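You operate a simulated robot arm through the tools that you are given. There is no shell and no other tool. Be economical: measure what you need, move in short steps, check, and stop when the job is done.

The job below is to be done with a simulated robot arm. You get a single attempt, and the scene is never put back.

JOB
Take the rubber mallet on the top of the red bench and put it away on the top of the grey bench. Take the green spool and leave it on the low shelf of the orange bench. Take the teal felt block on the top of the orange bench and put it away on the top of the green bench. Take the teal block and leave it in the hd scrap. Put the green tally board on the rubber mat on the green bench. Fetch the purple pad from the top of the orange bench and set it on the top of the small blue locker. Fetch the white jar and stand it on the round teal pad. Put the grey tin that says "95" from the top of the red bench on the low shelf of the cream bench and the grey tin labelled "27" on the black log book. Take the orange pin on the top of the red bench and put it away on the top of the orange bench. Do these in any order. Set down upright: teal block, white jar, grey tin.

The check looks at the end state, three seconds after you hand in, the way a careful person would. Anything else that was tipped, shoved, dropped, spilled or broken makes it a failure.

ROBOT AND FRAMES
A 6-joint arm with a two-finger parallel gripper on a trunk, on a base that drives. Base frame: it is fixed to the floor where the robot stands at the start and does not move with it; the origin is under the middle of the robot, x ahead of it, y to its left, z up. Units: mm, rad, N and s.
Its first joint turns from -2.897 to 2.897 rad. Places, roughly: black log book (15x10x3 cm) [900, -600, 900]; green spool (10x10x8 cm) [-7900, 4100, 900]; green tally board (6x9x2 cm) [-8000, 2900, 900]; grey tin [750, -750, 1000]; low shelf of the cream bench [-3500, -1400, 200]; low shelf of the orange bench [-8000, 3600, 200]; orange pin (2x2x5 cm) [800, -800, 900]; purple pad (5x4x4 cm) [-8200, 2500, 900]; round teal pad (7x7x2 cm) [-3100, -1600, 900]; rubber mallet (10x26x6 cm) [800, 100, 900]; rubber mat on the green bench (31x18 cm) [-5740, 3600, 860]; scrap (20x17 cm) [-7740, 3940, 860]; teal block (5x4x5 cm) [-8200, 3300, 900]; teal felt block (6x5x4 cm) [-8200, 4200, 900]; top of the green bench [-6000, 3100, 800]; top of the grey bench [-4800, 1300, 800]; top of the orange bench [-7900, 3600, 800]; top of the small blue locker (23x14 cm) [-7900, 4400, 1140]; white jar [-3250, -1250, 1000]. Payload 3.43 kg.
The tool frame sits at the grasp point between the pads (the TCP): z along the fingers, y along the line on which they close. The tips reach 34 mm beyond it. The gripper opens to 128 mm. The fingers are 24 mm wide and 12 mm thick; the gripper's body (48 by 130 mm) begins 96 mm behind the TCP.
Orientation is that of the tool frame in the base frame, as a unit quaternion [w, x, y, z]. With the fingers straight down and closing along the base's y, the tool's x points along the base's -x, its y along +y and its z along -z.

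CONTROLS
- The arm moves only by the tool play_rows. Its argument "motion" is a list of rows, each a list of 3 entries, a list of its own where there are three numbers: the shift along the tool's x, y, z in m, then the turn, a rotation vector about the tool's x, y, z in rad, then the opening, from 0 (shut) to 1 (fully open). In form: [[[dx, dy, dz], [ax, ay, az], grip], ...]. A call has 1 to 8 rows; each row shifts and turns the commanded pose from where the row before left it, along the tool's axes as they then stand. A row lasts 0.2 s, in which the tool goes at most 50 mm and 0.15 rad; a call with a longer step from one row to the next is refused whole, and so is a gripper value outside its range. Where a pose cannot be reached the arm comes as near as it can. A force on the tool above 40 N (or 10 N above the force at the start of the call, whichever is more), or a blocked arm, ends the call early, and 0.2 s more pass. The fingers move at their own pace (about 153 mm/s each) and stop on an object; they squeeze with about 32 N. The grip force told is the motor's: it shows also when the fingers shut on nothing. Time passes only in rows, and 0.2 s behind the last, so rows that do not move let the fingers close. The reply holds the time, the measured pose of the TCP, the force on the tool along the base axes, the opening and the grip force, in the units named above and with some noise, with the torque about the TCP (base axes, N m) and any sound that the robot's microphone picked up.
- Cameras (640 x 400 px; columns grow to the right, rows downward): "scene" is now at [170.4, 186, 1224.7]; the picture's right is [-0.46, -0.89, -0.00], its down [-0.28, 0.14, -0.95] and it looks along [0.84, -0.44, -0.31] (base axes); focal length 276 px, centre (320, 200). "wrist" rides on the gripper at [76, -11, -160] in the tool frame; the picture's right is [0.15, 0.99, 0.00], its down [-0.88, 0.13, -0.46] and it looks along [-0.45, 0.07, 0.89] (tool axes); focal length 234 px, centre (320, 200). There is no depth. A picture from a camera that has moved, and an enlarged one, comes with that camera's place and axes in the base frame and with its lens. The place of the scene camera against the robot may be out by one fixed shift of up to 18 mm in any direction.
- get_image(camera): a new picture of that camera. No time passes.
- base_move(legs): drives the robot by 1 to 6 legs, each [ahead, left, turn to the left] in mm, mm and rad, along the robot's own axes; the way and the turn of a leg run together, so that a leg with both is an arc; at most 1500 mm and 3.142 rad a leg. The arm and the cameras ride along, it lands a little off, and it stops where it bumps. It gives what a move gives.
- pan_tilt(pan, tilt): turns the head with the scene camera to pan (to the left, within 2.496 rad either way) and tilt (down, from -0.506 to 1.204), counted from straight ahead of the robot. It gives what a move gives.
- zoom(camera, box): a new picture of the part [left, top, right, bottom] of that camera's present view, enlarged. No time passes.
- job_done(): hands the job in; it is judged then, once.

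Work in short steps. Places have to be worked out from the pictures, the camera data and where the tool is seen: move nearer, look again, correct. Check each grasp and each placing, and mend what went wrong. You have 525 turns and 288 pictures in all, those below and enlarged ones among them. Open the gripper and draw the arm clear of the work before you hand the job in, unless the task says otherwise.

The tools are called after ">>>" by a JSON object that holds its "method" and its "body". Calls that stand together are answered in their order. play_rows: Moves the arm, as the interface text tells. Its arguments: {"type":"object","properties":{"motion":{"type":"array"}},"required":["motion"]} The other tools are called the same way: base_move (legs) drives the base; pan_tilt (pan, tilt) turns the head that bears the scene camera; get_image (camera) takes a picture; zoom (camera, box) takes an enlarged picture of a part of a camera's view; job_done () hands the job in.

At the start:

```text
time_s: 0.0
position: [511.6, -515.4, 1150.5]
tcp_rot: [-0.001, 0.001, 1.0, 0.0]
ft_force: [0.3, -0.3, -0.2]
ft_torque: [-0.03, 0.03, 0.01]
width: 128.2
grasp_force: 0.1
robot x, y, heading: [1.2, 1.7, -0.002]
head pan, tilt: [-0.478, 0.319]
```

scene: 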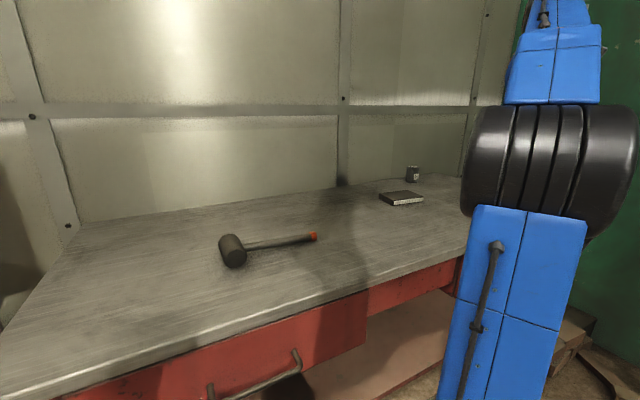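
wrist: 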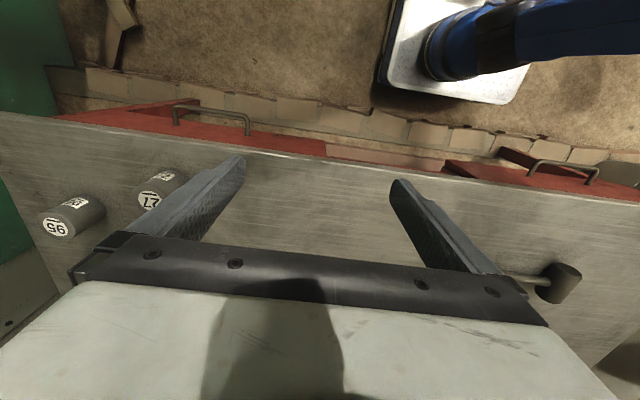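

I start by looking around: first the right-hand end of the red bench, where the tins stand.

>>> {"method": "pan_tilt", "body": {"pan": -0.9, "tilt": 0.5}}

>>> {"method": "get_image", "body": {"camera": "scene"}}

>>> {"method": "zoom", "body": {"camera": "wrist", "box": [0, 100, 320, 300]}}

```text
time_s: 0.9
position: [512.8, -515.0, 1151.0]
tcp_rot: [0.0, 0.0, 1.0, 0.0]
ft_force: [0.7, -0.3, -0.1]
ft_torque: [0.01, -0.02, -0.01]
width: 128.1
grasp_force: 0.1
robot x, y, heading: [-1.0, 1.8, -0.002]
head pan, tilt: [-0.901, 0.499]
```

```text
285 pictures are left
camera scene: at [144.1, 157.6, 1208.1], right [-0.78, -0.62, 0.0], down [-0.3, 0.37, -0.88], along [0.55, -0.69, -0.48], focal length 276 px, centre (320, 200)
```

scene: 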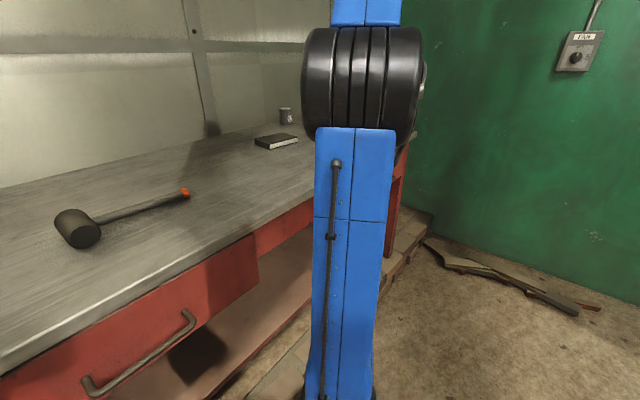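

```text
2.00 times, centred on (160, 200) of wrist
camera zoom: at [436.8, -526.8, 1310.8], right [-0.15, 0.99, 0.0], down [0.88, 0.13, 0.46], along [0.45, 0.07, -0.89], focal length 468 px, centre (640, 200)
```

zoom: 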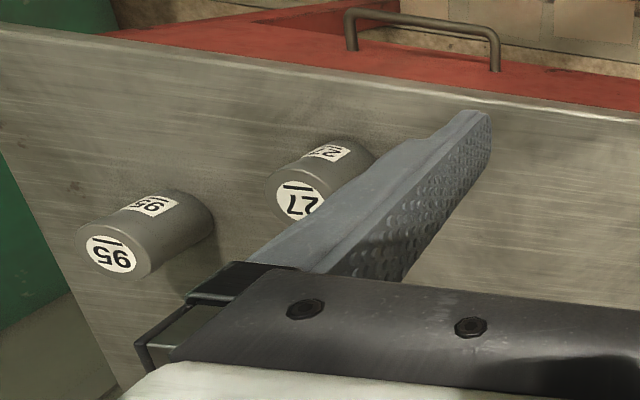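

The 27 tin is near (676,-805) and the 95 near (766,-997), which is out of reach from here. I shift the base to the right along the bench and look again.

>>> {"method": "base_move", "body": {"legs": [[0, -500, 0]]}}

>>> {"method": "get_image", "body": {"camera": "wrist"}}

>>> {"method": "pan_tilt", "body": {"pan": -0.2, "tilt": 0.5}}

>>> {"method": "get_image", "body": {"camera": "scene"}}

```text
time_s: 3.9
position: [515.1, -1020.7, 1152.2]
tcp_rot: [0.0, -0.002, 1.0, 0.0]
ft_force: [0.0, 0.2, 0.2]
ft_torque: [0.03, 0.03, 0.01]
width: 128.0
grasp_force: 0.0
robot x, y, heading: [3.9, -505.4, 0.001]
head pan, tilt: [-0.901, 0.499]
```

```text
283 pictures are left
camera wrist: at [439.4, -1032.1, 1310.8], right [-0.15, 0.99, 0.0], down [0.88, 0.13, 0.46], along [0.45, 0.07, -0.89], focal length 234 px, centre (320, 200)
```

wrist: 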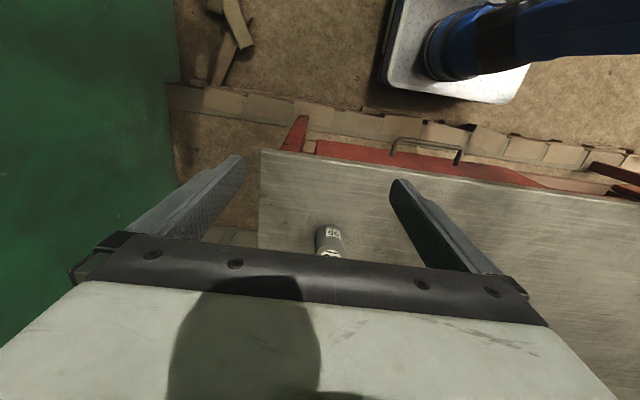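

```text
time_s: 4.9
position: [514.5, -1020.4, 1150.9]
tcp_rot: [-0.001, -0.002, 1.0, 0.0]
ft_force: [-0.5, 1.1, 0.0]
ft_torque: [-0.01, 0.01, 0.02]
width: 128.2
grasp_force: 0.1
robot x, y, heading: [5.4, -505.1, 0.002]
head pan, tilt: [-0.201, 0.499]
```

```text
282 pictures are left
camera scene: at [176.9, -295.5, 1208.1], right [-0.2, -0.98, 0.0], down [-0.47, 0.09, -0.88], along [0.86, -0.17, -0.48], focal length 276 px, centre (320, 200)
```

scene: 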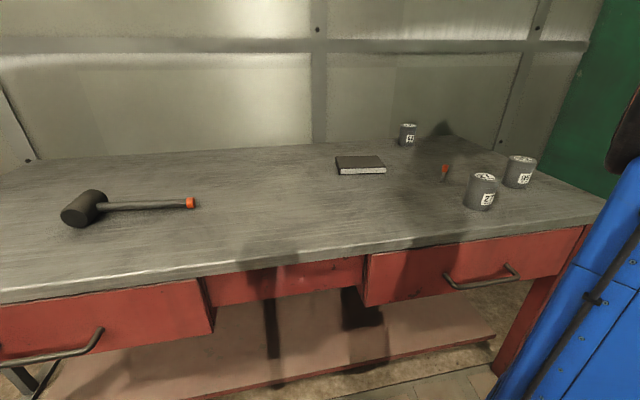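

Three tins, the log book, the orange pin and the mallet are all visible. I enlarge the view to read the labels and get positions.

>>> {"method": "zoom", "body": {"camera": "scene", "box": [320, 110, 560, 260]}}

```text
2.67 times, centred on (440, 185) of scene
camera zoom: at [176.9, -295.5, 1208.1], right [-0.2, -0.98, 0.0], down [-0.47, 0.09, -0.88], along [0.86, -0.17, -0.48], focal length 736 px, centre (0, 240)
```

zoom: 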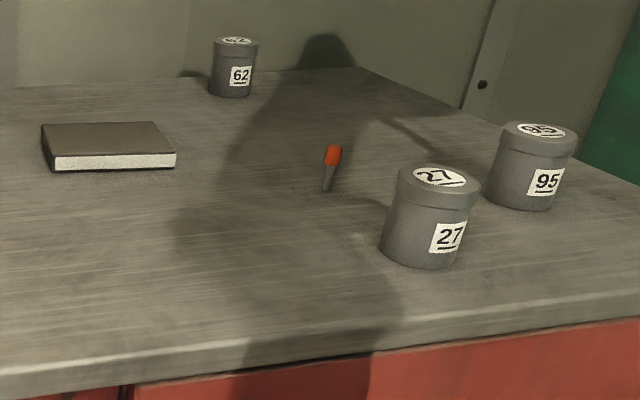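

Estimates: bench top z≈870–880, the 27 tin at about (668,-785) with its top near 950, the 95 at (756,-963), the pin at (804,-772) and the book at (951,-577). I move the base 100 mm ahead for reach, then bring the gripper over the 27.

>>> {"method": "base_move", "body": {"legs": [[100, 0, 0]]}}

>>> {"method": "play_rows", "body": {"motion": [[[0, 0.045, 0], [0, 0, 0], 1], [[0, 0.045, 0], [0, 0, 0], 1], [[0, 0.045, 0], [0, 0, 0], 1], [[-0.01, 0.045, 0], [0, 0, 0], 1], [[-0.01, 0.045, 0], [0, 0, 0], 1], [[-0.01, 0.01, 0.02], [0, 0, 0], 1]]}}

>>> {"method": "get_image", "body": {"camera": "wrist"}}

>>> {"method": "get_image", "body": {"camera": "scene"}}

```text
time_s: 6.1
position: [614.3, -1018.3, 1151.7]
tcp_rot: [0.0, -0.001, 1.0, 0.001]
ft_force: [0.9, -0.1, 0.0]
ft_torque: [0.02, -0.01, -0.01]
width: 128.2
grasp_force: 0.1
robot x, y, heading: [102.8, -508.1, 0.004]
head pan, tilt: [-0.201, 0.499]
```

```text
time_s: 7.5
position: [643.8, -784.5, 1131.3]
tcp_rot: [0.0, -0.002, 1.0, 0.0]
ft_force: [-0.3, -0.5, -0.3]
ft_torque: [0.01, -0.01, -0.03]
width: 128.0
grasp_force: 0.0
robot x, y, heading: [101.8, -505.2, 0.007]
head pan, tilt: [-0.201, 0.499]
```

```text
280 pictures are left
camera wrist: at [568.4, -796.0, 1291.2], right [-0.15, 0.99, 0.0], down [0.88, 0.13, 0.46], along [0.45, 0.07, -0.89], focal length 234 px, centre (320, 200)
```

wrist: 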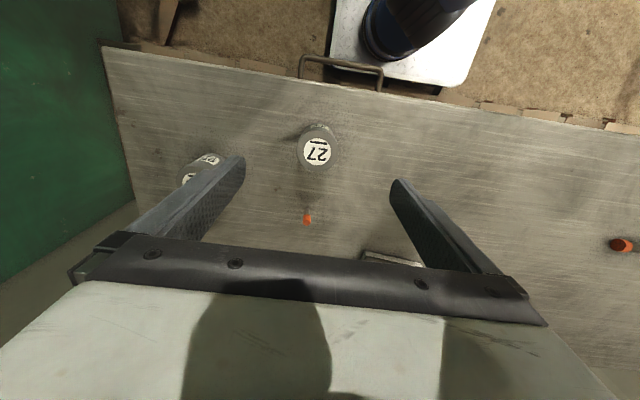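

```text
279 pictures are left
camera scene: at [276.2, -295.0, 1208.0], right [-0.2, -0.98, 0.0], down [-0.47, 0.09, -0.88], along [0.86, -0.17, -0.48], focal length 276 px, centre (320, 200)
```

scene: 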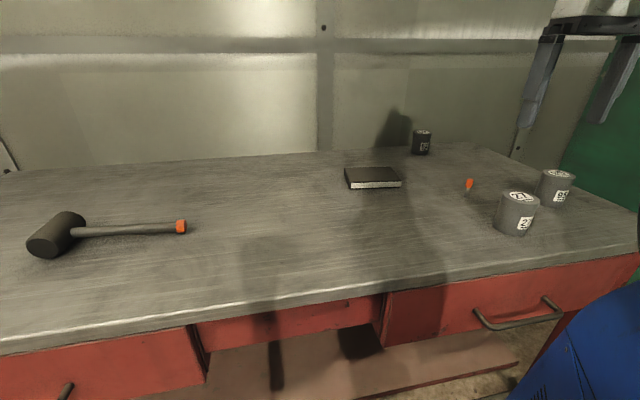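

The wrist view puts the tin 27 at (661,-786). I descend around it and close.

>>> {"method": "play_rows", "body": {"motion": [[[-0.017, -0.002, 0.04], [0, 0, 0], 1], [[0, 0, 0.045], [0, 0, 0], 1], [[0, 0, 0.045], [0, 0, 0], 1], [[0, 0, 0.045], [0, 0, 0], 1], [[0, 0, 0.03], [0, 0, 0], 1]]}}

>>> {"method": "get_image", "body": {"camera": "wrist"}}

```text
time_s: 8.7
position: [659.5, -784.2, 925.9]
tcp_rot: [0.0, -0.001, 1.0, 0.0]
ft_force: [0.3, 0.2, -0.6]
ft_torque: [0.01, -0.02, -0.01]
width: 127.9
grasp_force: 0.0
robot x, y, heading: [101.1, -508.5, 0.005]
head pan, tilt: [-0.201, 0.499]
```

```text
278 pictures are left
camera wrist: at [584.9, -797.2, 1085.0], right [-0.15, 0.99, 0.0], down [0.88, 0.13, 0.46], along [0.45, 0.07, -0.89], focal length 234 px, centre (320, 200)
```

wrist: 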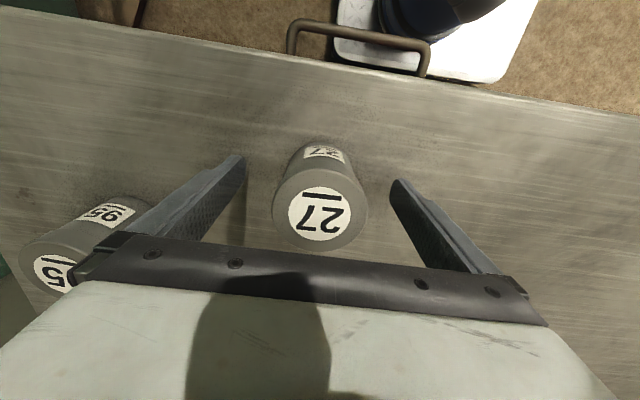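

The tin sits centred between the fingers. I shift 3 mm ahead and close.

>>> {"method": "play_rows", "body": {"motion": [[[-0.003, 0, 0], [0, 0, 0], 1], [[0, 0, 0], [0, 0, 0], 0], [[0, 0, 0], [0, 0, 0], 0], [[0, 0, 0], [0, 0, 0], 0]]}}

```text
time_s: 9.7
position: [663.2, -786.3, 924.6]
tcp_rot: [0.0, -0.001, 1.0, 0.0]
ft_force: [0.6, 2.2, -0.3]
ft_torque: [0.08, -0.05, 0.04]
width: 59.5
grasp_force: 31.8
robot x, y, heading: [99.7, -506.8, 0.003]
head pan, tilt: [-0.201, 0.499]
```

Gripped at 60 mm. I lift and move toward the book for a closer look from the wrist camera.

>>> {"method": "play_rows", "body": {"motion": [[[0, 0, -0.04], [0, 0, 0], 0], [[0, 0, -0.05], [0, 0, 0], 0], [[0, 0, -0.05], [0, 0, 0], 0], [[-0.03, 0.035, -0.02], [0, 0, 0], 0], [[-0.03, 0.035, 0], [0, 0, 0], 0], [[-0.03, 0.035, 0], [0, 0, 0], 0], [[-0.03, 0.035, 0], [0, 0, 0], 0]]}}

>>> {"method": "get_image", "body": {"camera": "wrist"}}

>>> {"method": "get_image", "body": {"camera": "scene"}}

```text
refused: row 4 steps farther than a row can; nothing moved
```

```text
277 pictures are left
camera wrist: at [588.1, -797.6, 1085.7], right [-0.15, 0.99, 0.0], down [0.88, 0.13, 0.46], along [0.45, 0.07, -0.89], focal length 234 px, centre (320, 200)
```

wrist: 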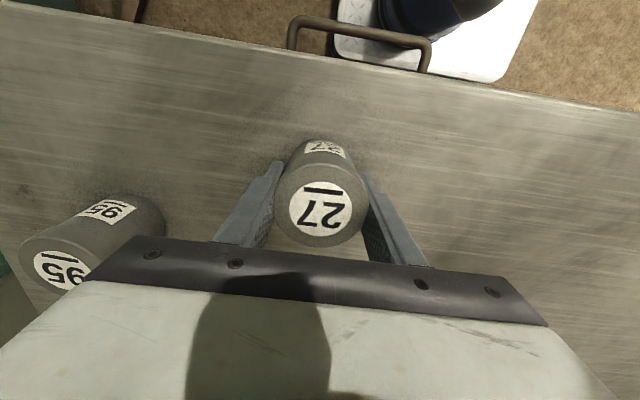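

```text
276 pictures are left
camera scene: at [276.2, -294.9, 1208.0], right [-0.2, -0.98, 0.0], down [-0.47, 0.09, -0.88], along [0.86, -0.17, -0.48], focal length 276 px, centre (320, 200)
```

scene: 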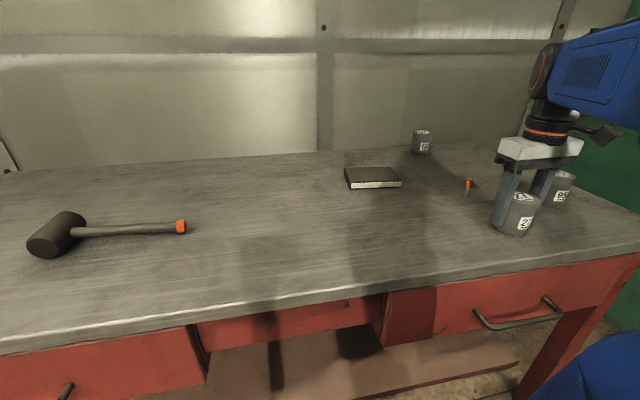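

A row was too long, so nothing moved. I repeat with shorter steps.

>>> {"method": "play_rows", "body": {"motion": [[[0, 0, -0.04], [0, 0, 0], 0], [[0, 0, -0.048], [0, 0, 0], 0], [[0, 0, -0.048], [0, 0, 0], 0], [[-0.03, 0.035, 0], [0, 0, 0], 0], [[-0.03, 0.035, 0], [0, 0, 0], 0], [[-0.03, 0.035, 0], [0, 0, 0], 0], [[-0.03, 0.035, 0], [0, 0, 0], 0]]}}

>>> {"method": "get_image", "body": {"camera": "wrist"}}

```text
time_s: 11.3
position: [782.8, -645.9, 1060.8]
tcp_rot: [0.0, -0.002, 1.0, -0.001]
ft_force: [-1.0, -0.1, -3.3]
ft_torque: [-0.03, -0.03, -0.02]
width: 59.4
grasp_force: 31.6
robot x, y, heading: [102.6, -505.6, -0.002]
head pan, tilt: [-0.201, 0.499]
```

```text
275 pictures are left
camera wrist: at [707.7, -658.3, 1221.8], right [-0.15, 0.99, 0.0], down [0.88, 0.13, 0.46], along [0.45, 0.07, -0.89], focal length 234 px, centre (320, 200)
```

wrist: 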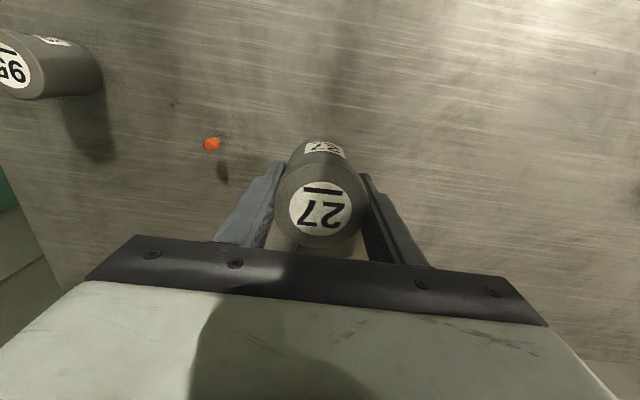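

The book is hidden behind the gripper body here, so I use the scene camera. I move over the estimated book centre (942,-577) and check.

>>> {"method": "play_rows", "body": {"motion": [[[-0.04, 0.017, 0], [0, 0, 0], 0], [[-0.04, 0.017, 0], [0, 0, 0], 0], [[-0.04, 0.018, 0], [0, 0, 0], 0], [[-0.04, 0.017, 0], [0, 0, 0], 0], [[0, 0, 0.045], [0, 0, 0], 0]]}}

>>> {"method": "zoom", "body": {"camera": "scene", "box": [280, 80, 520, 230]}}

>>> {"method": "get_image", "body": {"camera": "wrist"}}

```text
time_s: 12.5
position: [942.4, -578.9, 1017.5]
tcp_rot: [0.0, -0.003, 1.0, 0.0]
ft_force: [-0.9, -0.7, -2.7]
ft_torque: [0.01, 0.0, 0.02]
width: 59.5
grasp_force: 31.6
robot x, y, heading: [100.3, -506.3, 0.001]
head pan, tilt: [-0.201, 0.499]
```

```text
2.67 times, centred on (400, 155) of scene
camera zoom: at [276.1, -294.9, 1208.0], right [-0.2, -0.98, 0.0], down [-0.47, 0.09, -0.88], along [0.86, -0.17, -0.48], focal length 736 px, centre (107, 320)
```

zoom: 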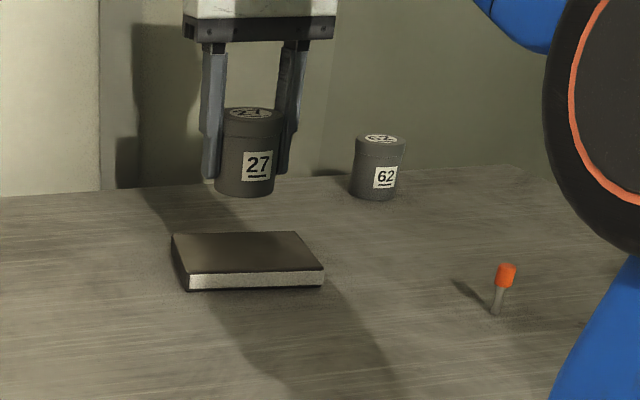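

```text
273 pictures are left
camera wrist: at [867.0, -589.8, 1176.8], right [-0.15, 0.99, 0.0], down [0.88, 0.13, 0.46], along [0.45, 0.07, -0.89], focal length 234 px, centre (320, 200)
```

wrist: 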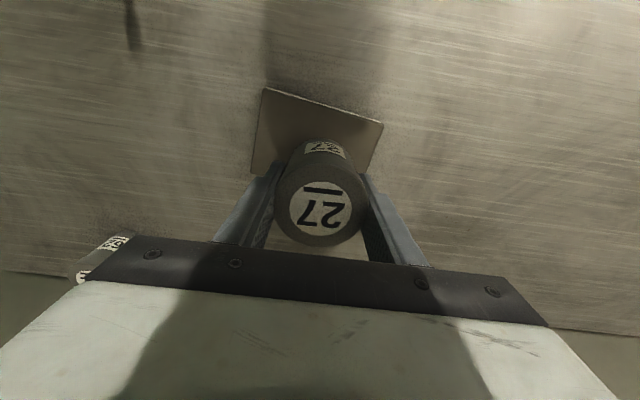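

Wrist view: book front edge runs from (885,-651) to (902,-508), so its centre is about (943,-585). The tin should touch at a TCP height of about 955, so I descend to just above that and then step down gently.

>>> {"method": "play_rows", "body": {"motion": [[[0, -0.006, 0.03], [0, 0, 0], 0], [[0, 0, 0.025], [0, 0, 0], 0], [[0, 0, 0.003], [0, 0, 0], 0], [[0, 0, 0.002], [0, 0, 0], 0]]}}

>>> {"method": "zoom", "body": {"camera": "scene", "box": [320, 120, 440, 195]}}

```text
time_s: 13.5
position: [943.6, -582.5, 958.4]
tcp_rot: [0.0, -0.002, 1.0, -0.001]
ft_force: [-0.4, 0.1, -3.5]
ft_torque: [0.03, -0.03, 0.0]
width: 59.3
grasp_force: 32.4
robot x, y, heading: [100.3, -504.6, 0.003]
head pan, tilt: [-0.201, 0.499]
```

```text
5.33 times, centred on (380, 158) of scene
camera zoom: at [276.3, -294.9, 1208.0], right [-0.2, -0.98, 0.0], down [-0.47, 0.09, -0.88], along [0.86, -0.17, -0.48], focal length 1471 px, centre (0, 427)
```

zoom: 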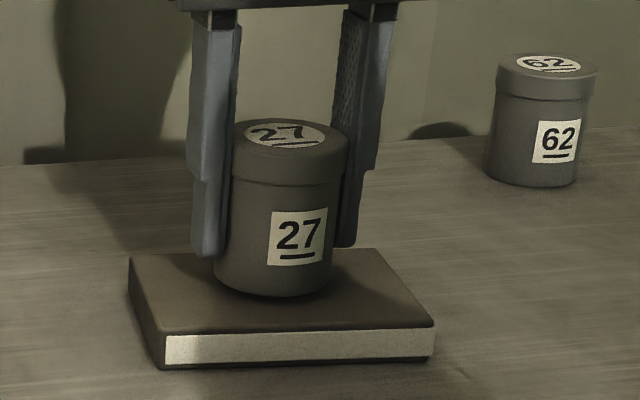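

Just above the book. I step down in 2 mm rows to feel contact.

>>> {"method": "play_rows", "body": {"motion": [[[0, 0, 0.002], [0, 0, 0], 0], [[0, 0, 0.001], [0, 0, 0], 0], [[0, 0, 0.001], [0, 0, 0], 0]]}}

```text
time_s: 14.3
position: [943.4, -582.9, 953.2]
tcp_rot: [0.0, -0.001, 1.0, 0.0]
ft_force: [0.1, 0.2, -2.5]
ft_torque: [0.0, 0.02, 0.01]
width: 59.5
grasp_force: 33.1
robot x, y, heading: [102.2, -506.4, -0.0]
head pan, tilt: [-0.201, 0.499]
```

>>> {"method": "play_rows", "body": {"motion": [[[0, 0, 0.001], [0, 0, 0], 0], [[0, 0, 0.001], [0, 0, 0], 0]]}}

```text
time_s: 14.9
position: [942.7, -582.1, 951.4]
tcp_rot: [0.001, -0.002, 1.0, 0.001]
ft_force: [2.0, -0.9, 5.3]
ft_torque: [0.05, 0.06, -0.03]
width: 59.4
grasp_force: 31.6
robot x, y, heading: [98.0, -507.2, 0.006]
head pan, tilt: [-0.201, 0.499]
```

Contact felt (+5 N). I release and lift straight up.

>>> {"method": "play_rows", "body": {"motion": [[[0, 0, 0], [0, 0, 0], 0.7], [[0, 0, 0], [0, 0, 0], 0.8], [[0, 0, -0.04], [0, 0, 0], 0.8], [[0, 0, -0.045], [0, 0, 0], 0.8], [[0, 0, -0.045], [0, 0, 0], 0.8], [[0.03, -0.03, 0], [0, 0, 0], 1], [[0.03, -0.03, 0], [0, 0, 0], 1], [[0.03, -0.03, 0], [0, 0, 0], 1]]}}

>>> {"method": "zoom", "body": {"camera": "scene", "box": [320, 110, 560, 260]}}

>>> {"method": "get_image", "body": {"camera": "wrist"}}

```text
time_s: 16.7
position: [854.2, -672.4, 1080.4]
tcp_rot: [-0.001, -0.003, 1.0, 0.0]
ft_force: [0.5, 0.7, -0.3]
ft_torque: [0.03, 0.05, -0.01]
width: 128.2
grasp_force: 0.0
robot x, y, heading: [96.3, -505.7, 0.004]
head pan, tilt: [-0.201, 0.499]
```

```text
2.67 times, centred on (440, 185) of scene
camera zoom: at [276.5, -294.8, 1208.0], right [-0.2, -0.98, 0.0], down [-0.47, 0.09, -0.88], along [0.86, -0.17, -0.48], focal length 736 px, centre (0, 240)
```

zoom: 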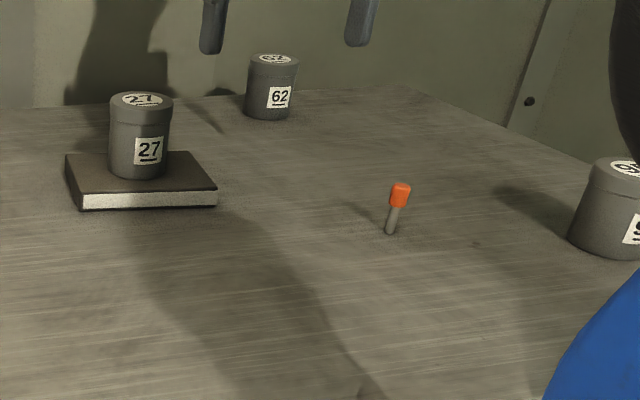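

```text
270 pictures are left
camera wrist: at [778.2, -685.0, 1239.9], right [-0.15, 0.99, 0.0], down [0.88, 0.13, 0.45], along [0.45, 0.07, -0.89], focal length 234 px, centre (320, 200)
```

wrist: 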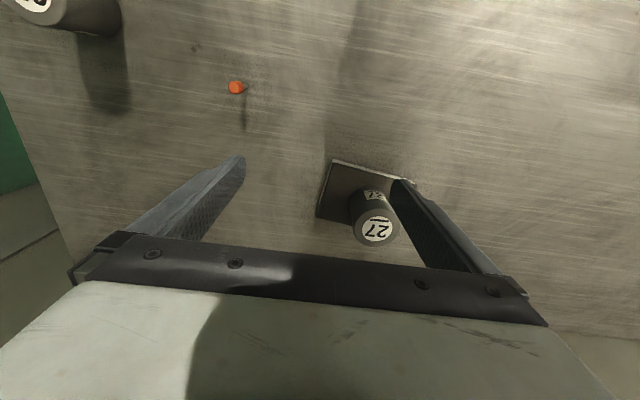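

The 27 stands on the book. To know the bench height exactly, I shut the fingers and touch a clear patch of the bench gently.

>>> {"method": "play_rows", "body": {"motion": [[[0.045, 0, 0], [0, 0, 0], 0], [[0.045, 0, 0.01], [0, 0, 0], 0], [[0.01, 0.03, 0.03], [0, 0, 0], 0], [[0, 0, 0.045], [0, 0, 0], 0], [[0, 0, 0.045], [0, 0, 0], 0], [[0, 0, 0.035], [0, 0, 0], 0]]}}

>>> {"method": "play_rows", "body": {"motion": [[[0, 0, 0.004], [0, 0, 0], 0], [[0, 0, 0.004], [0, 0, 0], 0], [[0, 0, 0.004], [0, 0, 0], 0], [[0, 0, 0.004], [0, 0, 0], 0], [[0, 0, 0.004], [0, 0, 0], 0], [[0, 0, 0.004], [0, 0, 0], 0], [[0, 0, 0.004], [0, 0, 0], 0], [[0, 0, 0.004], [0, 0, 0], 0]]}}

```text
time_s: 18.1
position: [753.1, -643.7, 915.4]
tcp_rot: [0.0, -0.003, 1.0, 0.0]
ft_force: [0.2, -0.8, -0.2]
ft_torque: [0.04, -0.01, 0.0]
width: 0.0
grasp_force: 32.1
robot x, y, heading: [101.2, -505.2, 0.002]
head pan, tilt: [-0.201, 0.499]
```

```text
time_s: 18.6
position: [753.4, -644.6, 913.6]
tcp_rot: [0.005, -0.002, 1.0, 0.0]
ft_force: [-6.6, 1.4, 9.3]
ft_torque: [0.07, 0.29, -0.02]
width: 0.1
grasp_force: 32.2
robot x, y, heading: [99.2, -505.8, 0.004]
head pan, tilt: [-0.201, 0.499]
stopped in row 2: the force on the tool passed its limit at 51 N (the readings are from after the stop); the commanded pose is now the measured one
```

Bench top is at z≈880. I lift, reopen, and shift the base 300 mm to the right so the 95 stands more in front of the robot.

>>> {"method": "play_rows", "body": {"motion": [[[0, 0, -0.05], [0, 0, 0], 0], [[0, 0, -0.05], [0, 0, 0], 0.5], [[0, 0, -0.05], [0, 0, 0], 1], [[0.045, 0, -0.02], [0, 0, 0], 1], [[0.045, 0, 0], [0, 0, 0], 1], [[0.045, 0, 0], [0, 0, 0], 1]]}}

>>> {"method": "base_move", "body": {"legs": [[0, -300, 0]]}}

>>> {"method": "play_rows", "body": {"motion": [[[0, 0, 0], [0, -0.131, 0], 1], [[0, 0, 0], [0, -0.131, 0], 1], [[0, 0, 0], [0, -0.131, 0], 1], [[0, 0, 0], [0, -0.131, 0], 1], [[0, 0, 0], [0, -0.131, 0], 1], [[0, 0, 0], [0, -0.13, 0], 1]]}}

>>> {"method": "get_image", "body": {"camera": "wrist"}}

>>> {"method": "get_image", "body": {"camera": "scene"}}

```text
time_s: 20.0
position: [618.1, -643.3, 1080.5]
tcp_rot: [0.004, -0.002, 1.0, -0.001]
ft_force: [-0.4, -0.9, -0.9]
ft_torque: [0.01, 0.04, -0.01]
width: 128.1
grasp_force: 0.1
robot x, y, heading: [102.1, -506.6, 0.003]
head pan, tilt: [-0.201, 0.499]
```

```text
time_s: 22.0
position: [617.8, -944.5, 1081.5]
tcp_rot: [0.004, -0.001, 1.0, 0.0]
ft_force: [0.3, -0.6, -0.1]
ft_torque: [-0.04, 0.0, 0.02]
width: 128.0
grasp_force: 0.1
robot x, y, heading: [101.7, -805.4, 0.005]
head pan, tilt: [-0.201, 0.499]
```

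```text
time_s: 23.4
position: [618.8, -949.0, 1082.4]
tcp_rot: [0.387, -0.014, 0.922, 0.012]
ft_force: [0.1, -0.6, -0.4]
ft_torque: [-0.03, 0.01, 0.02]
width: 128.1
grasp_force: 0.0
robot x, y, heading: [102.2, -805.1, 0.002]
head pan, tilt: [-0.201, 0.499]
```

```text
269 pictures are left
camera wrist: at [451.9, -966.5, 1139.9], right [-0.14, 0.99, -0.09], down [0.29, 0.13, 0.95], along [0.95, 0.1, -0.3], focal length 234 px, centre (320, 200)
```

wrist: 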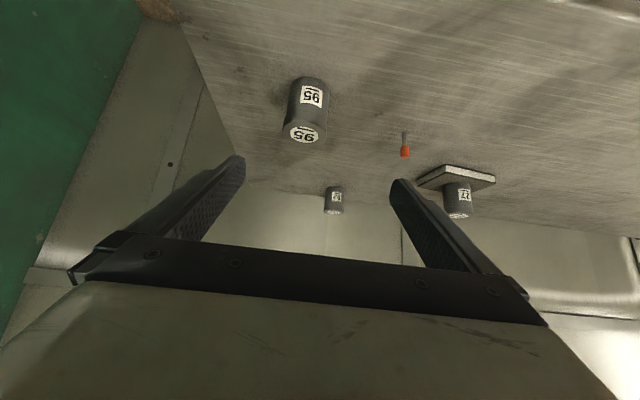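

```text
268 pictures are left
camera scene: at [272.3, -604.6, 1210.6], right [-0.19, -0.98, -0.01], down [-0.47, 0.1, -0.88], along [0.86, -0.16, -0.48], focal length 276 px, centre (320, 200)
```

scene: 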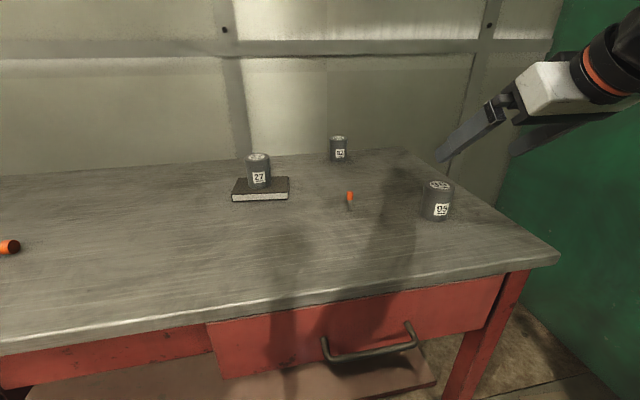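

The tin 95 is at about (744,-968). I align along the tilted tool axis first, then advance part of the way and check.

>>> {"method": "play_rows", "body": {"motion": [[[0.027, -0.025, 0], [0, 0, 0], 1], [[0, 0, 0.045], [0, 0, 0], 1], [[0, 0, 0.045], [0, 0, 0], 1]]}}

>>> {"method": "get_image", "body": {"camera": "wrist"}}

```text
time_s: 23.9
position: [621.0, -906.5, 1061.5]
tcp_rot: [0.382, -0.134, 0.912, 0.062]
ft_force: [0.2, -0.1, -0.8]
ft_torque: [0.04, -0.03, 0.02]
width: 128.0
grasp_force: 0.1
robot x, y, heading: [102.0, -803.4, 0.004]
head pan, tilt: [-0.201, 0.499]
stopped in row 2: the arm was blocked; the commanded pose is now the measured one
```

```text
267 pictures are left
camera wrist: at [464.7, -966.5, 1120.3], right [-0.39, 0.92, -0.09], down [0.24, 0.2, 0.95], along [0.89, 0.35, -0.3], focal length 234 px, centre (320, 200)
```

wrist: 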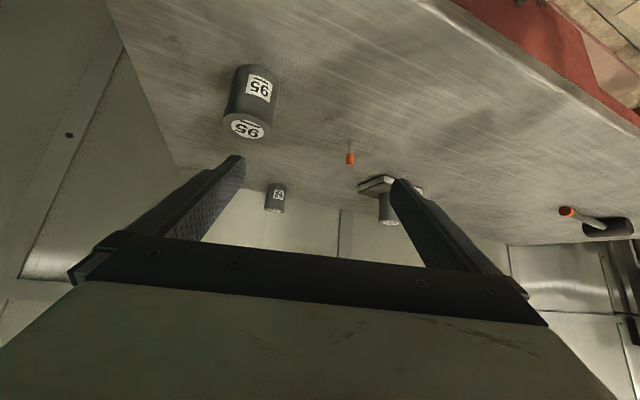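

The arm got blocked and the tool yawed. I look at the arm's posture to understand.

>>> {"method": "pan_tilt", "body": {"pan": -0.8, "tilt": 0.3}}

>>> {"method": "get_image", "body": {"camera": "scene"}}

```text
time_s: 24.9
position: [618.7, -906.5, 1062.7]
tcp_rot: [0.382, -0.133, 0.912, 0.062]
ft_force: [0.0, 0.9, 0.1]
ft_torque: [-0.03, 0.0, -0.02]
width: 128.1
grasp_force: 0.1
robot x, y, heading: [102.0, -807.6, 0.003]
head pan, tilt: [-0.799, 0.3]
```

```text
266 pictures are left
camera scene: at [250.3, -651.9, 1227.9], right [-0.72, -0.7, -0.01], down [-0.2, 0.22, -0.95], along [0.67, -0.68, -0.3], focal length 276 px, centre (320, 200)
```

scene: 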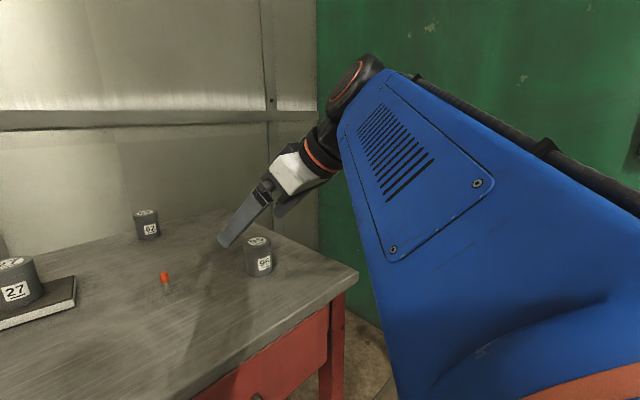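

The tool axis was lined up with the forearm (a wrist singularity) while off to one side. I set the tool straight down again, then move the base so that the tin is directly ahead and all tilting stays in the arm's plane.

>>> {"method": "play_rows", "body": {"motion": [[[0, 0, -0.02], [0, 0.131, 0], 1], [[0, 0, -0.02], [0, 0.131, 0], 1], [[0, 0, 0], [0, 0.131, 0], 1], [[0, 0, 0], [0, 0.131, 0], 1], [[0, 0, 0], [0, 0.131, 0], 1], [[0, 0, 0], [0, 0.13, 0], 1], [[0, 0, 0], [0, 0, 0.147], 1], [[0, 0, 0], [0, 0, 0.147], 1]]}}

>>> {"method": "base_move", "body": {"legs": [[0, -163, 0]]}}

```text
time_s: 26.6
position: [595.4, -908.8, 1091.0]
tcp_rot: [0.003, 0.003, 1.0, 0.001]
ft_force: [0.1, 0.9, 0.4]
ft_torque: [0.03, -0.01, 0.01]
width: 128.0
grasp_force: 0.2
robot x, y, heading: [102.3, -806.2, -0.001]
head pan, tilt: [-0.799, 0.3]
```

```text
time_s: 28.1
position: [596.0, -1071.3, 1091.5]
tcp_rot: [0.003, 0.001, 1.0, 0.001]
ft_force: [0.1, -0.4, -0.1]
ft_torque: [0.01, 0.0, -0.02]
width: 128.0
grasp_force: 0.0
robot x, y, heading: [101.6, -967.6, 0.002]
head pan, tilt: [-0.799, 0.3]
```

Upright again. I bring the TCP into the robot's plane (y≈-968) and tilt 45°.

>>> {"method": "play_rows", "body": {"motion": [[[0, 0.045, 0], [0, 0, 0], 1], [[0, 0.045, 0], [0, 0, 0], 1], [[0, 0.013, 0], [0, 0, 0], 1]]}}

>>> {"method": "play_rows", "body": {"motion": [[[0, 0, 0], [0, -0.131, 0], 1], [[0, 0, 0], [0, -0.131, 0], 1], [[0, 0, 0], [0, -0.131, 0], 1], [[0, 0, 0], [0, -0.131, 0], 1], [[0, 0, 0], [0, -0.131, 0], 1], [[0, 0, 0], [0, -0.13, 0], 1]]}}

>>> {"method": "get_image", "body": {"camera": "wrist"}}

```text
time_s: 28.9
position: [595.8, -966.5, 1092.1]
tcp_rot: [0.004, 0.003, 1.0, 0.002]
ft_force: [0.4, -0.6, 0.0]
ft_torque: [-0.03, -0.03, -0.01]
width: 128.2
grasp_force: 0.0
robot x, y, heading: [101.5, -971.6, 0.005]
head pan, tilt: [-0.799, 0.3]
```

```text
time_s: 30.3
position: [595.8, -966.8, 1092.2]
tcp_rot: [0.387, 0.002, 0.922, 0.002]
ft_force: [0.9, 0.9, -0.4]
ft_torque: [-0.02, 0.02, -0.04]
width: 128.1
grasp_force: 0.0
robot x, y, heading: [102.5, -969.1, 0.001]
head pan, tilt: [-0.799, 0.3]
```

```text
265 pictures are left
camera wrist: at [429.7, -978.7, 1150.4], right [-0.1, 0.99, -0.1], down [0.29, 0.12, 0.95], along [0.95, 0.06, -0.3], focal length 234 px, centre (320, 200)
```

wrist: 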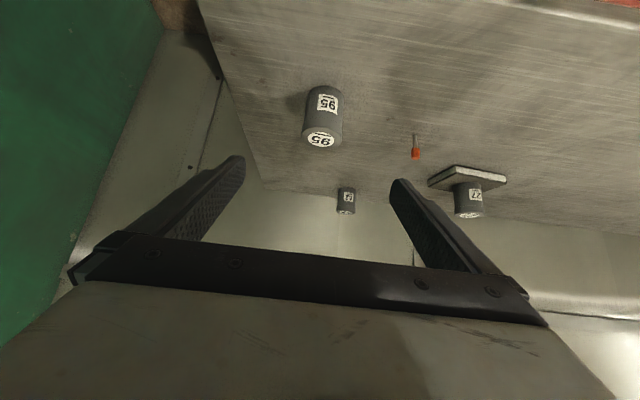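

Now aligned; tin at about (747,-966). I advance along the tool axis.

>>> {"method": "play_rows", "body": {"motion": [[[0.016, 0, 0], [0, 0, 0], 1], [[0, 0, 0.045], [0, 0, 0], 1], [[0, 0, 0.045], [0, 0, 0], 1], [[0, 0, 0.045], [0, 0, 0], 1]]}}

>>> {"method": "get_image", "body": {"camera": "wrist"}}

```text
time_s: 31.3
position: [683.0, -967.0, 985.7]
tcp_rot: [0.386, 0.003, 0.922, 0.001]
ft_force: [-0.2, 0.2, -0.1]
ft_torque: [0.02, 0.03, 0.01]
width: 128.0
grasp_force: 0.2
robot x, y, heading: [100.8, -974.9, 0.001]
head pan, tilt: [-0.799, 0.3]
```

```text
264 pictures are left
camera wrist: at [515.3, -978.5, 1044.1], right [-0.1, 0.99, -0.1], down [0.29, 0.13, 0.95], along [0.95, 0.06, -0.3], focal length 234 px, centre (320, 200)
```

wrist: 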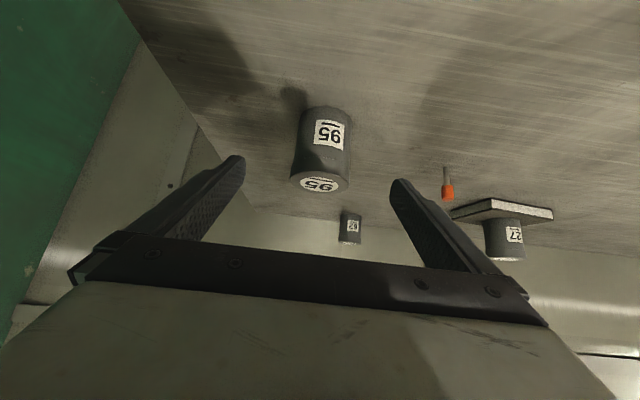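

Centred. I advance the last 90 mm and close.

>>> {"method": "play_rows", "body": {"motion": [[[0, 0, 0.045], [0, 0, 0], 1], [[0, 0, 0.045], [0, 0, 0], 1]]}}

>>> {"method": "get_image", "body": {"camera": "wrist"}}

```text
time_s: 31.9
position: [745.8, -967.9, 923.0]
tcp_rot: [0.386, 0.002, 0.923, 0.001]
ft_force: [-0.5, -0.2, -0.6]
ft_torque: [0.04, 0.0, 0.05]
width: 128.1
grasp_force: 0.0
robot x, y, heading: [100.2, -971.7, 0.005]
head pan, tilt: [-0.799, 0.3]
```

```text
263 pictures are left
camera wrist: at [579.3, -979.5, 981.2], right [-0.1, 0.99, -0.1], down [0.29, 0.13, 0.95], along [0.95, 0.06, -0.3], focal length 234 px, centre (320, 200)
```

wrist: 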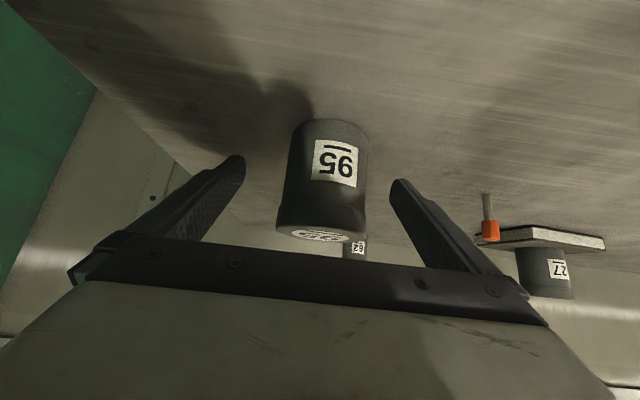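

>>> {"method": "play_rows", "body": {"motion": [[[0, 0, 0], [0, 0, 0], 0], [[0, 0, 0], [0, 0, 0], 0], [[0, 0, 0], [0, 0, 0], 0]]}}

>>> {"method": "play_rows", "body": {"motion": [[[-0.035, 0, -0.035], [0, 0, 0], 0], [[-0.035, 0, -0.035], [0, 0, 0], 0], [[0, 0, -0.045], [0, 0, 0], 0], [[0, 0, -0.045], [0, 0, 0], 0], [[0, 0, -0.045], [0, 0, 0], 0]]}}

>>> {"method": "get_image", "body": {"camera": "wrist"}}

```text
time_s: 32.7
position: [746.9, -967.5, 922.0]
tcp_rot: [0.386, 0.003, 0.923, 0.001]
ft_force: [1.4, -0.6, 1.0]
ft_torque: [-0.12, -0.04, 0.04]
width: 59.5
grasp_force: 32.3
robot x, y, heading: [100.4, -969.2, 0.0]
head pan, tilt: [-0.799, 0.3]
```

```text
time_s: 33.9
position: [648.1, -966.9, 1117.2]
tcp_rot: [0.385, 0.003, 0.923, 0.0]
ft_force: [-0.2, -1.0, -3.1]
ft_torque: [-0.01, -0.05, 0.02]
width: 59.3
grasp_force: 32.4
robot x, y, heading: [102.4, -967.1, 0.005]
head pan, tilt: [-0.799, 0.3]
```

```text
262 pictures are left
camera wrist: at [482.1, -979.4, 1176.1], right [-0.1, 0.99, -0.1], down [0.3, 0.13, 0.95], along [0.95, 0.06, -0.3], focal length 234 px, centre (320, 200)
```

wrist: 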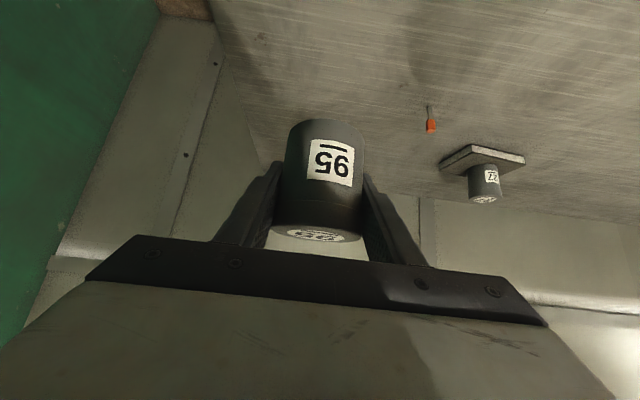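

Held at 59 mm. I back away from the bench and look behind for the way to the cream bench.

>>> {"method": "base_move", "body": {"legs": [[-600, 300, 0], [0, 0, 3.1]]}}

>>> {"method": "pan_tilt", "body": {"pan": 0.0, "tilt": 0.2}}

>>> {"method": "get_image", "body": {"camera": "scene"}}

>>> {"method": "pan_tilt", "body": {"pan": 0.9, "tilt": 0.2}}

>>> {"method": "get_image", "body": {"camera": "scene"}}

>>> {"method": "pan_tilt", "body": {"pan": -0.9, "tilt": 0.2}}

>>> {"method": "get_image", "body": {"camera": "scene"}}

```text
time_s: 44.8
position: [-1042.9, -646.1, 1117.3]
tcp_rot: [-0.009, 0.922, -0.024, -0.386]
ft_force: [0.1, 0.7, -3.7]
ft_torque: [0.02, 0.03, -0.03]
width: 58.9
grasp_force: 32.3
robot x, y, heading: [-494.1, -670.1, 3.099]
head pan, tilt: [-0.799, 0.3]
```

```text
time_s: 45.9
position: [-1041.8, -646.9, 1116.6]
tcp_rot: [-0.008, 0.923, -0.023, -0.385]
ft_force: [-0.3, 0.0, -3.9]
ft_torque: [-0.02, 0.02, -0.01]
width: 59.0
grasp_force: 32.0
robot x, y, heading: [-495.2, -668.9, 3.094]
head pan, tilt: [0.0, 0.201]
```

```text
261 pictures are left
camera scene: at [-671.6, -874.4, 1235.7], right [0.05, 1.0, 0.0], down [0.2, -0.01, -0.98], along [-0.98, 0.05, -0.2], focal length 276 px, centre (320, 200)
```

scene: 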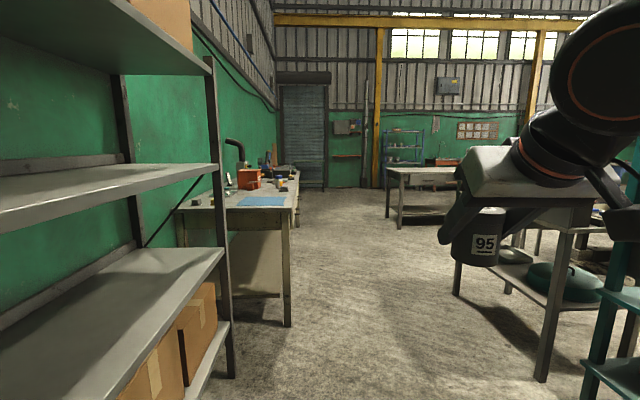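

```text
time_s: 47.1
position: [-1042.1, -646.6, 1117.4]
tcp_rot: [-0.008, 0.922, -0.024, -0.386]
ft_force: [0.0, 0.4, -3.4]
ft_torque: [0.0, 0.0, 0.0]
width: 59.1
grasp_force: 32.1
robot x, y, heading: [-497.7, -671.2, 3.099]
head pan, tilt: [0.901, 0.201]
```

```text
260 pictures are left
camera scene: at [-639.8, -948.9, 1235.7], right [-0.75, 0.66, 0.0], down [0.13, 0.15, -0.98], along [-0.64, -0.74, -0.2], focal length 276 px, centre (320, 200)
```

scene: 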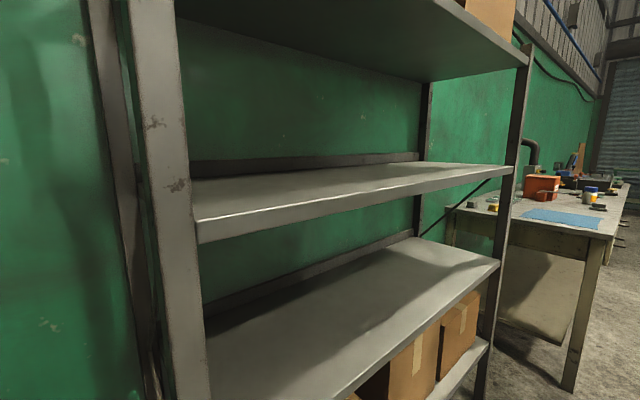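

```text
time_s: 48.9
position: [-1044.5, -645.0, 1117.6]
tcp_rot: [-0.008, 0.922, -0.024, -0.386]
ft_force: [0.5, 0.5, -3.2]
ft_torque: [0.0, 0.02, -0.02]
width: 59.3
grasp_force: 31.9
robot x, y, heading: [-496.5, -673.0, 3.098]
head pan, tilt: [-0.901, 0.201]
```

```text
259 pictures are left
camera scene: at [-633.1, -803.1, 1235.7], right [0.81, 0.59, 0.0], down [0.12, -0.16, -0.98], along [-0.57, 0.79, -0.2], focal length 276 px, centre (320, 200)
```

scene: 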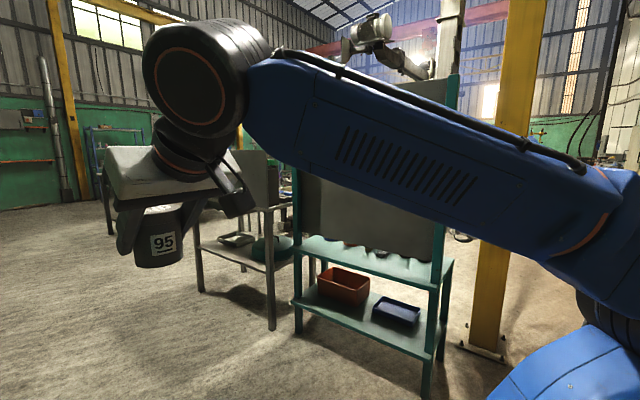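

The cream bench stands along the green wall on the left, with its near front corner at about (-2450,-1020). I drive up the corridor and look again.

>>> {"method": "base_move", "body": {"legs": [[1450, -120, 0.043]]}}

>>> {"method": "pan_tilt", "body": {"pan": 0.5, "tilt": 0.4}}

>>> {"method": "get_image", "body": {"camera": "scene"}}

>>> {"method": "pan_tilt", "body": {"pan": -0.6, "tilt": 0.3}}

>>> {"method": "get_image", "body": {"camera": "scene"}}

```text
time_s: 56.1
position: [-2473.6, -504.2, 1117.3]
tcp_rot: [-0.001, 0.923, -0.008, -0.386]
ft_force: [-0.4, -0.4, -2.7]
ft_torque: [0.02, 0.04, -0.03]
width: 59.2
grasp_force: 31.9
robot x, y, heading: [-1928.8, -508.3, 3.133]
head pan, tilt: [-0.901, 0.201]
```

```text
time_s: 57.6
position: [-2474.0, -504.3, 1116.9]
tcp_rot: [-0.001, 0.923, -0.008, -0.386]
ft_force: [-0.2, -0.5, -1.9]
ft_torque: [-0.01, 0.03, 0.03]
width: 59.2
grasp_force: 32.0
robot x, y, heading: [-1930.2, -514.6, 3.128]
head pan, tilt: [0.499, 0.4]
```

```text
258 pictures are left
camera scene: at [-2083.6, -764.1, 1217.2], right [-0.47, 0.88, 0.0], down [0.34, 0.18, -0.92], along [-0.81, -0.43, -0.39], focal length 276 px, centre (320, 200)
```

scene: 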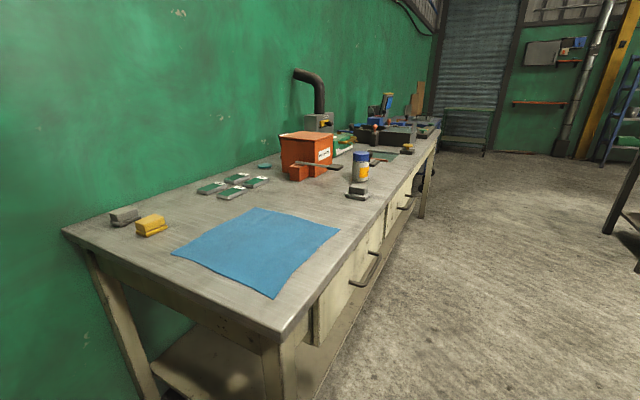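

```text
time_s: 59.0
position: [-2474.0, -504.1, 1117.9]
tcp_rot: [-0.002, 0.922, -0.009, -0.387]
ft_force: [0.0, -0.2, -2.8]
ft_torque: [0.03, 0.01, -0.04]
width: 58.9
grasp_force: 31.4
robot x, y, heading: [-1926.3, -513.7, 3.135]
head pan, tilt: [-0.6, 0.3]
```

```text
257 pictures are left
camera scene: at [-2078.1, -667.2, 1226.4], right [0.57, 0.82, 0.0], down [0.24, -0.17, -0.96], along [-0.78, 0.55, -0.3], focal length 276 px, centre (320, 200)
```

scene: 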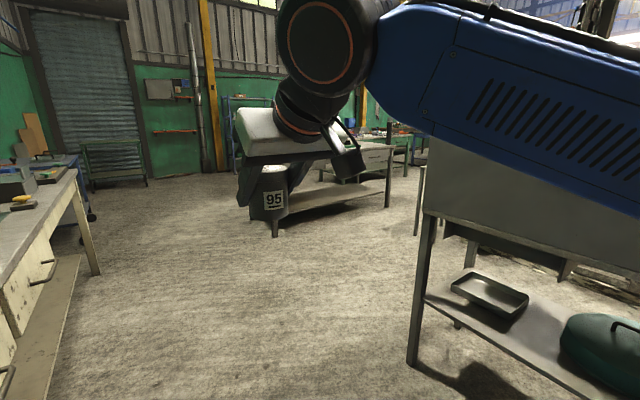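

The jar (blue lid), the round teal pad and the low shelf are visible. I drive alongside the bench and turn to face it.

>>> {"method": "base_move", "body": {"legs": [[1400, -30, 0], [0, 0, 1.578]]}}

>>> {"method": "pan_tilt", "body": {"pan": 0.0, "tilt": 0.45}}

>>> {"method": "get_image", "body": {"camera": "scene"}}

>>> {"method": "pan_tilt", "body": {"pan": 0.0, "tilt": 1.0}}

>>> {"method": "get_image", "body": {"camera": "scene"}}

>>> {"method": "get_image", "body": {"camera": "wrist"}}

```text
time_s: 69.8
position: [-3321.8, -1012.1, 1117.8]
tcp_rot: [0.274, 0.653, 0.651, -0.272]
ft_force: [0.2, -1.4, -3.4]
ft_torque: [-0.03, 0.03, 0.06]
width: 58.8
grasp_force: 31.6
robot x, y, heading: [-3320.8, -466.4, -1.567]
head pan, tilt: [-0.6, 0.3]
```

```text
time_s: 70.8
position: [-3322.7, -1012.3, 1117.4]
tcp_rot: [0.274, 0.653, 0.652, -0.271]
ft_force: [0.1, -0.4, -3.1]
ft_torque: [-0.04, 0.02, -0.01]
width: 58.9
grasp_force: 31.7
robot x, y, heading: [-3322.1, -461.6, -1.568]
head pan, tilt: [0.0, 0.45]
```

```text
256 pictures are left
camera scene: at [-3096.5, -627.2, 1212.5], right [-1.0, 0.0, 0.0], down [0.0, 0.44, -0.9], along [0.0, -0.9, -0.44], focal length 276 px, centre (320, 200)
```

scene: 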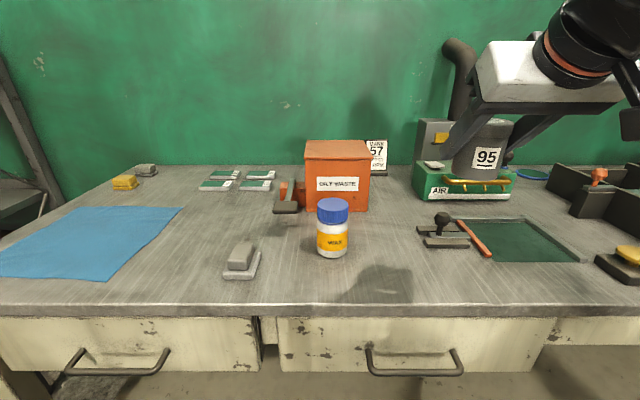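

```text
time_s: 71.8
position: [-3322.0, -1012.2, 1117.9]
tcp_rot: [0.274, 0.654, 0.651, -0.272]
ft_force: [-0.8, 0.4, -2.6]
ft_torque: [0.0, 0.01, -0.01]
width: 58.9
grasp_force: 31.9
robot x, y, heading: [-3324.4, -465.9, -1.568]
head pan, tilt: [0.0, 1.0]
```

```text
255 pictures are left
camera scene: at [-3096.5, -605.0, 1167.0], right [-1.0, 0.0, 0.0], down [0.0, 0.84, -0.54], along [0.0, -0.54, -0.84], focal length 276 px, centre (320, 200)
```

scene: 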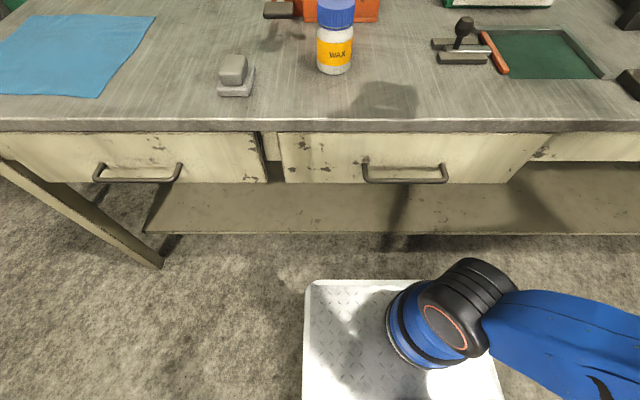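

```text
254 pictures are left
camera wrist: at [-3333.2, -845.8, 1175.9], right [0.99, 0.1, -0.1], down [0.13, -0.29, 0.95], along [0.07, -0.95, -0.3], focal length 234 px, centre (320, 200)
```

wrist: 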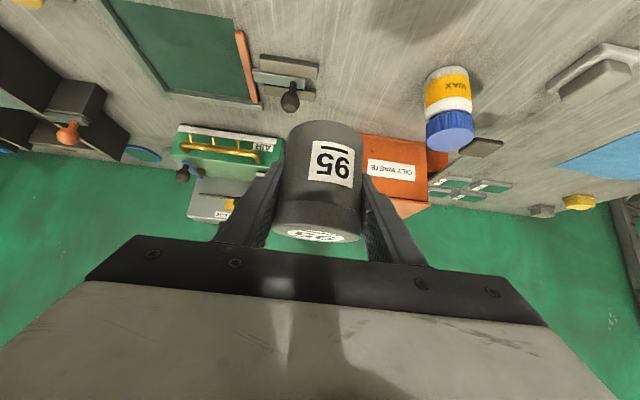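

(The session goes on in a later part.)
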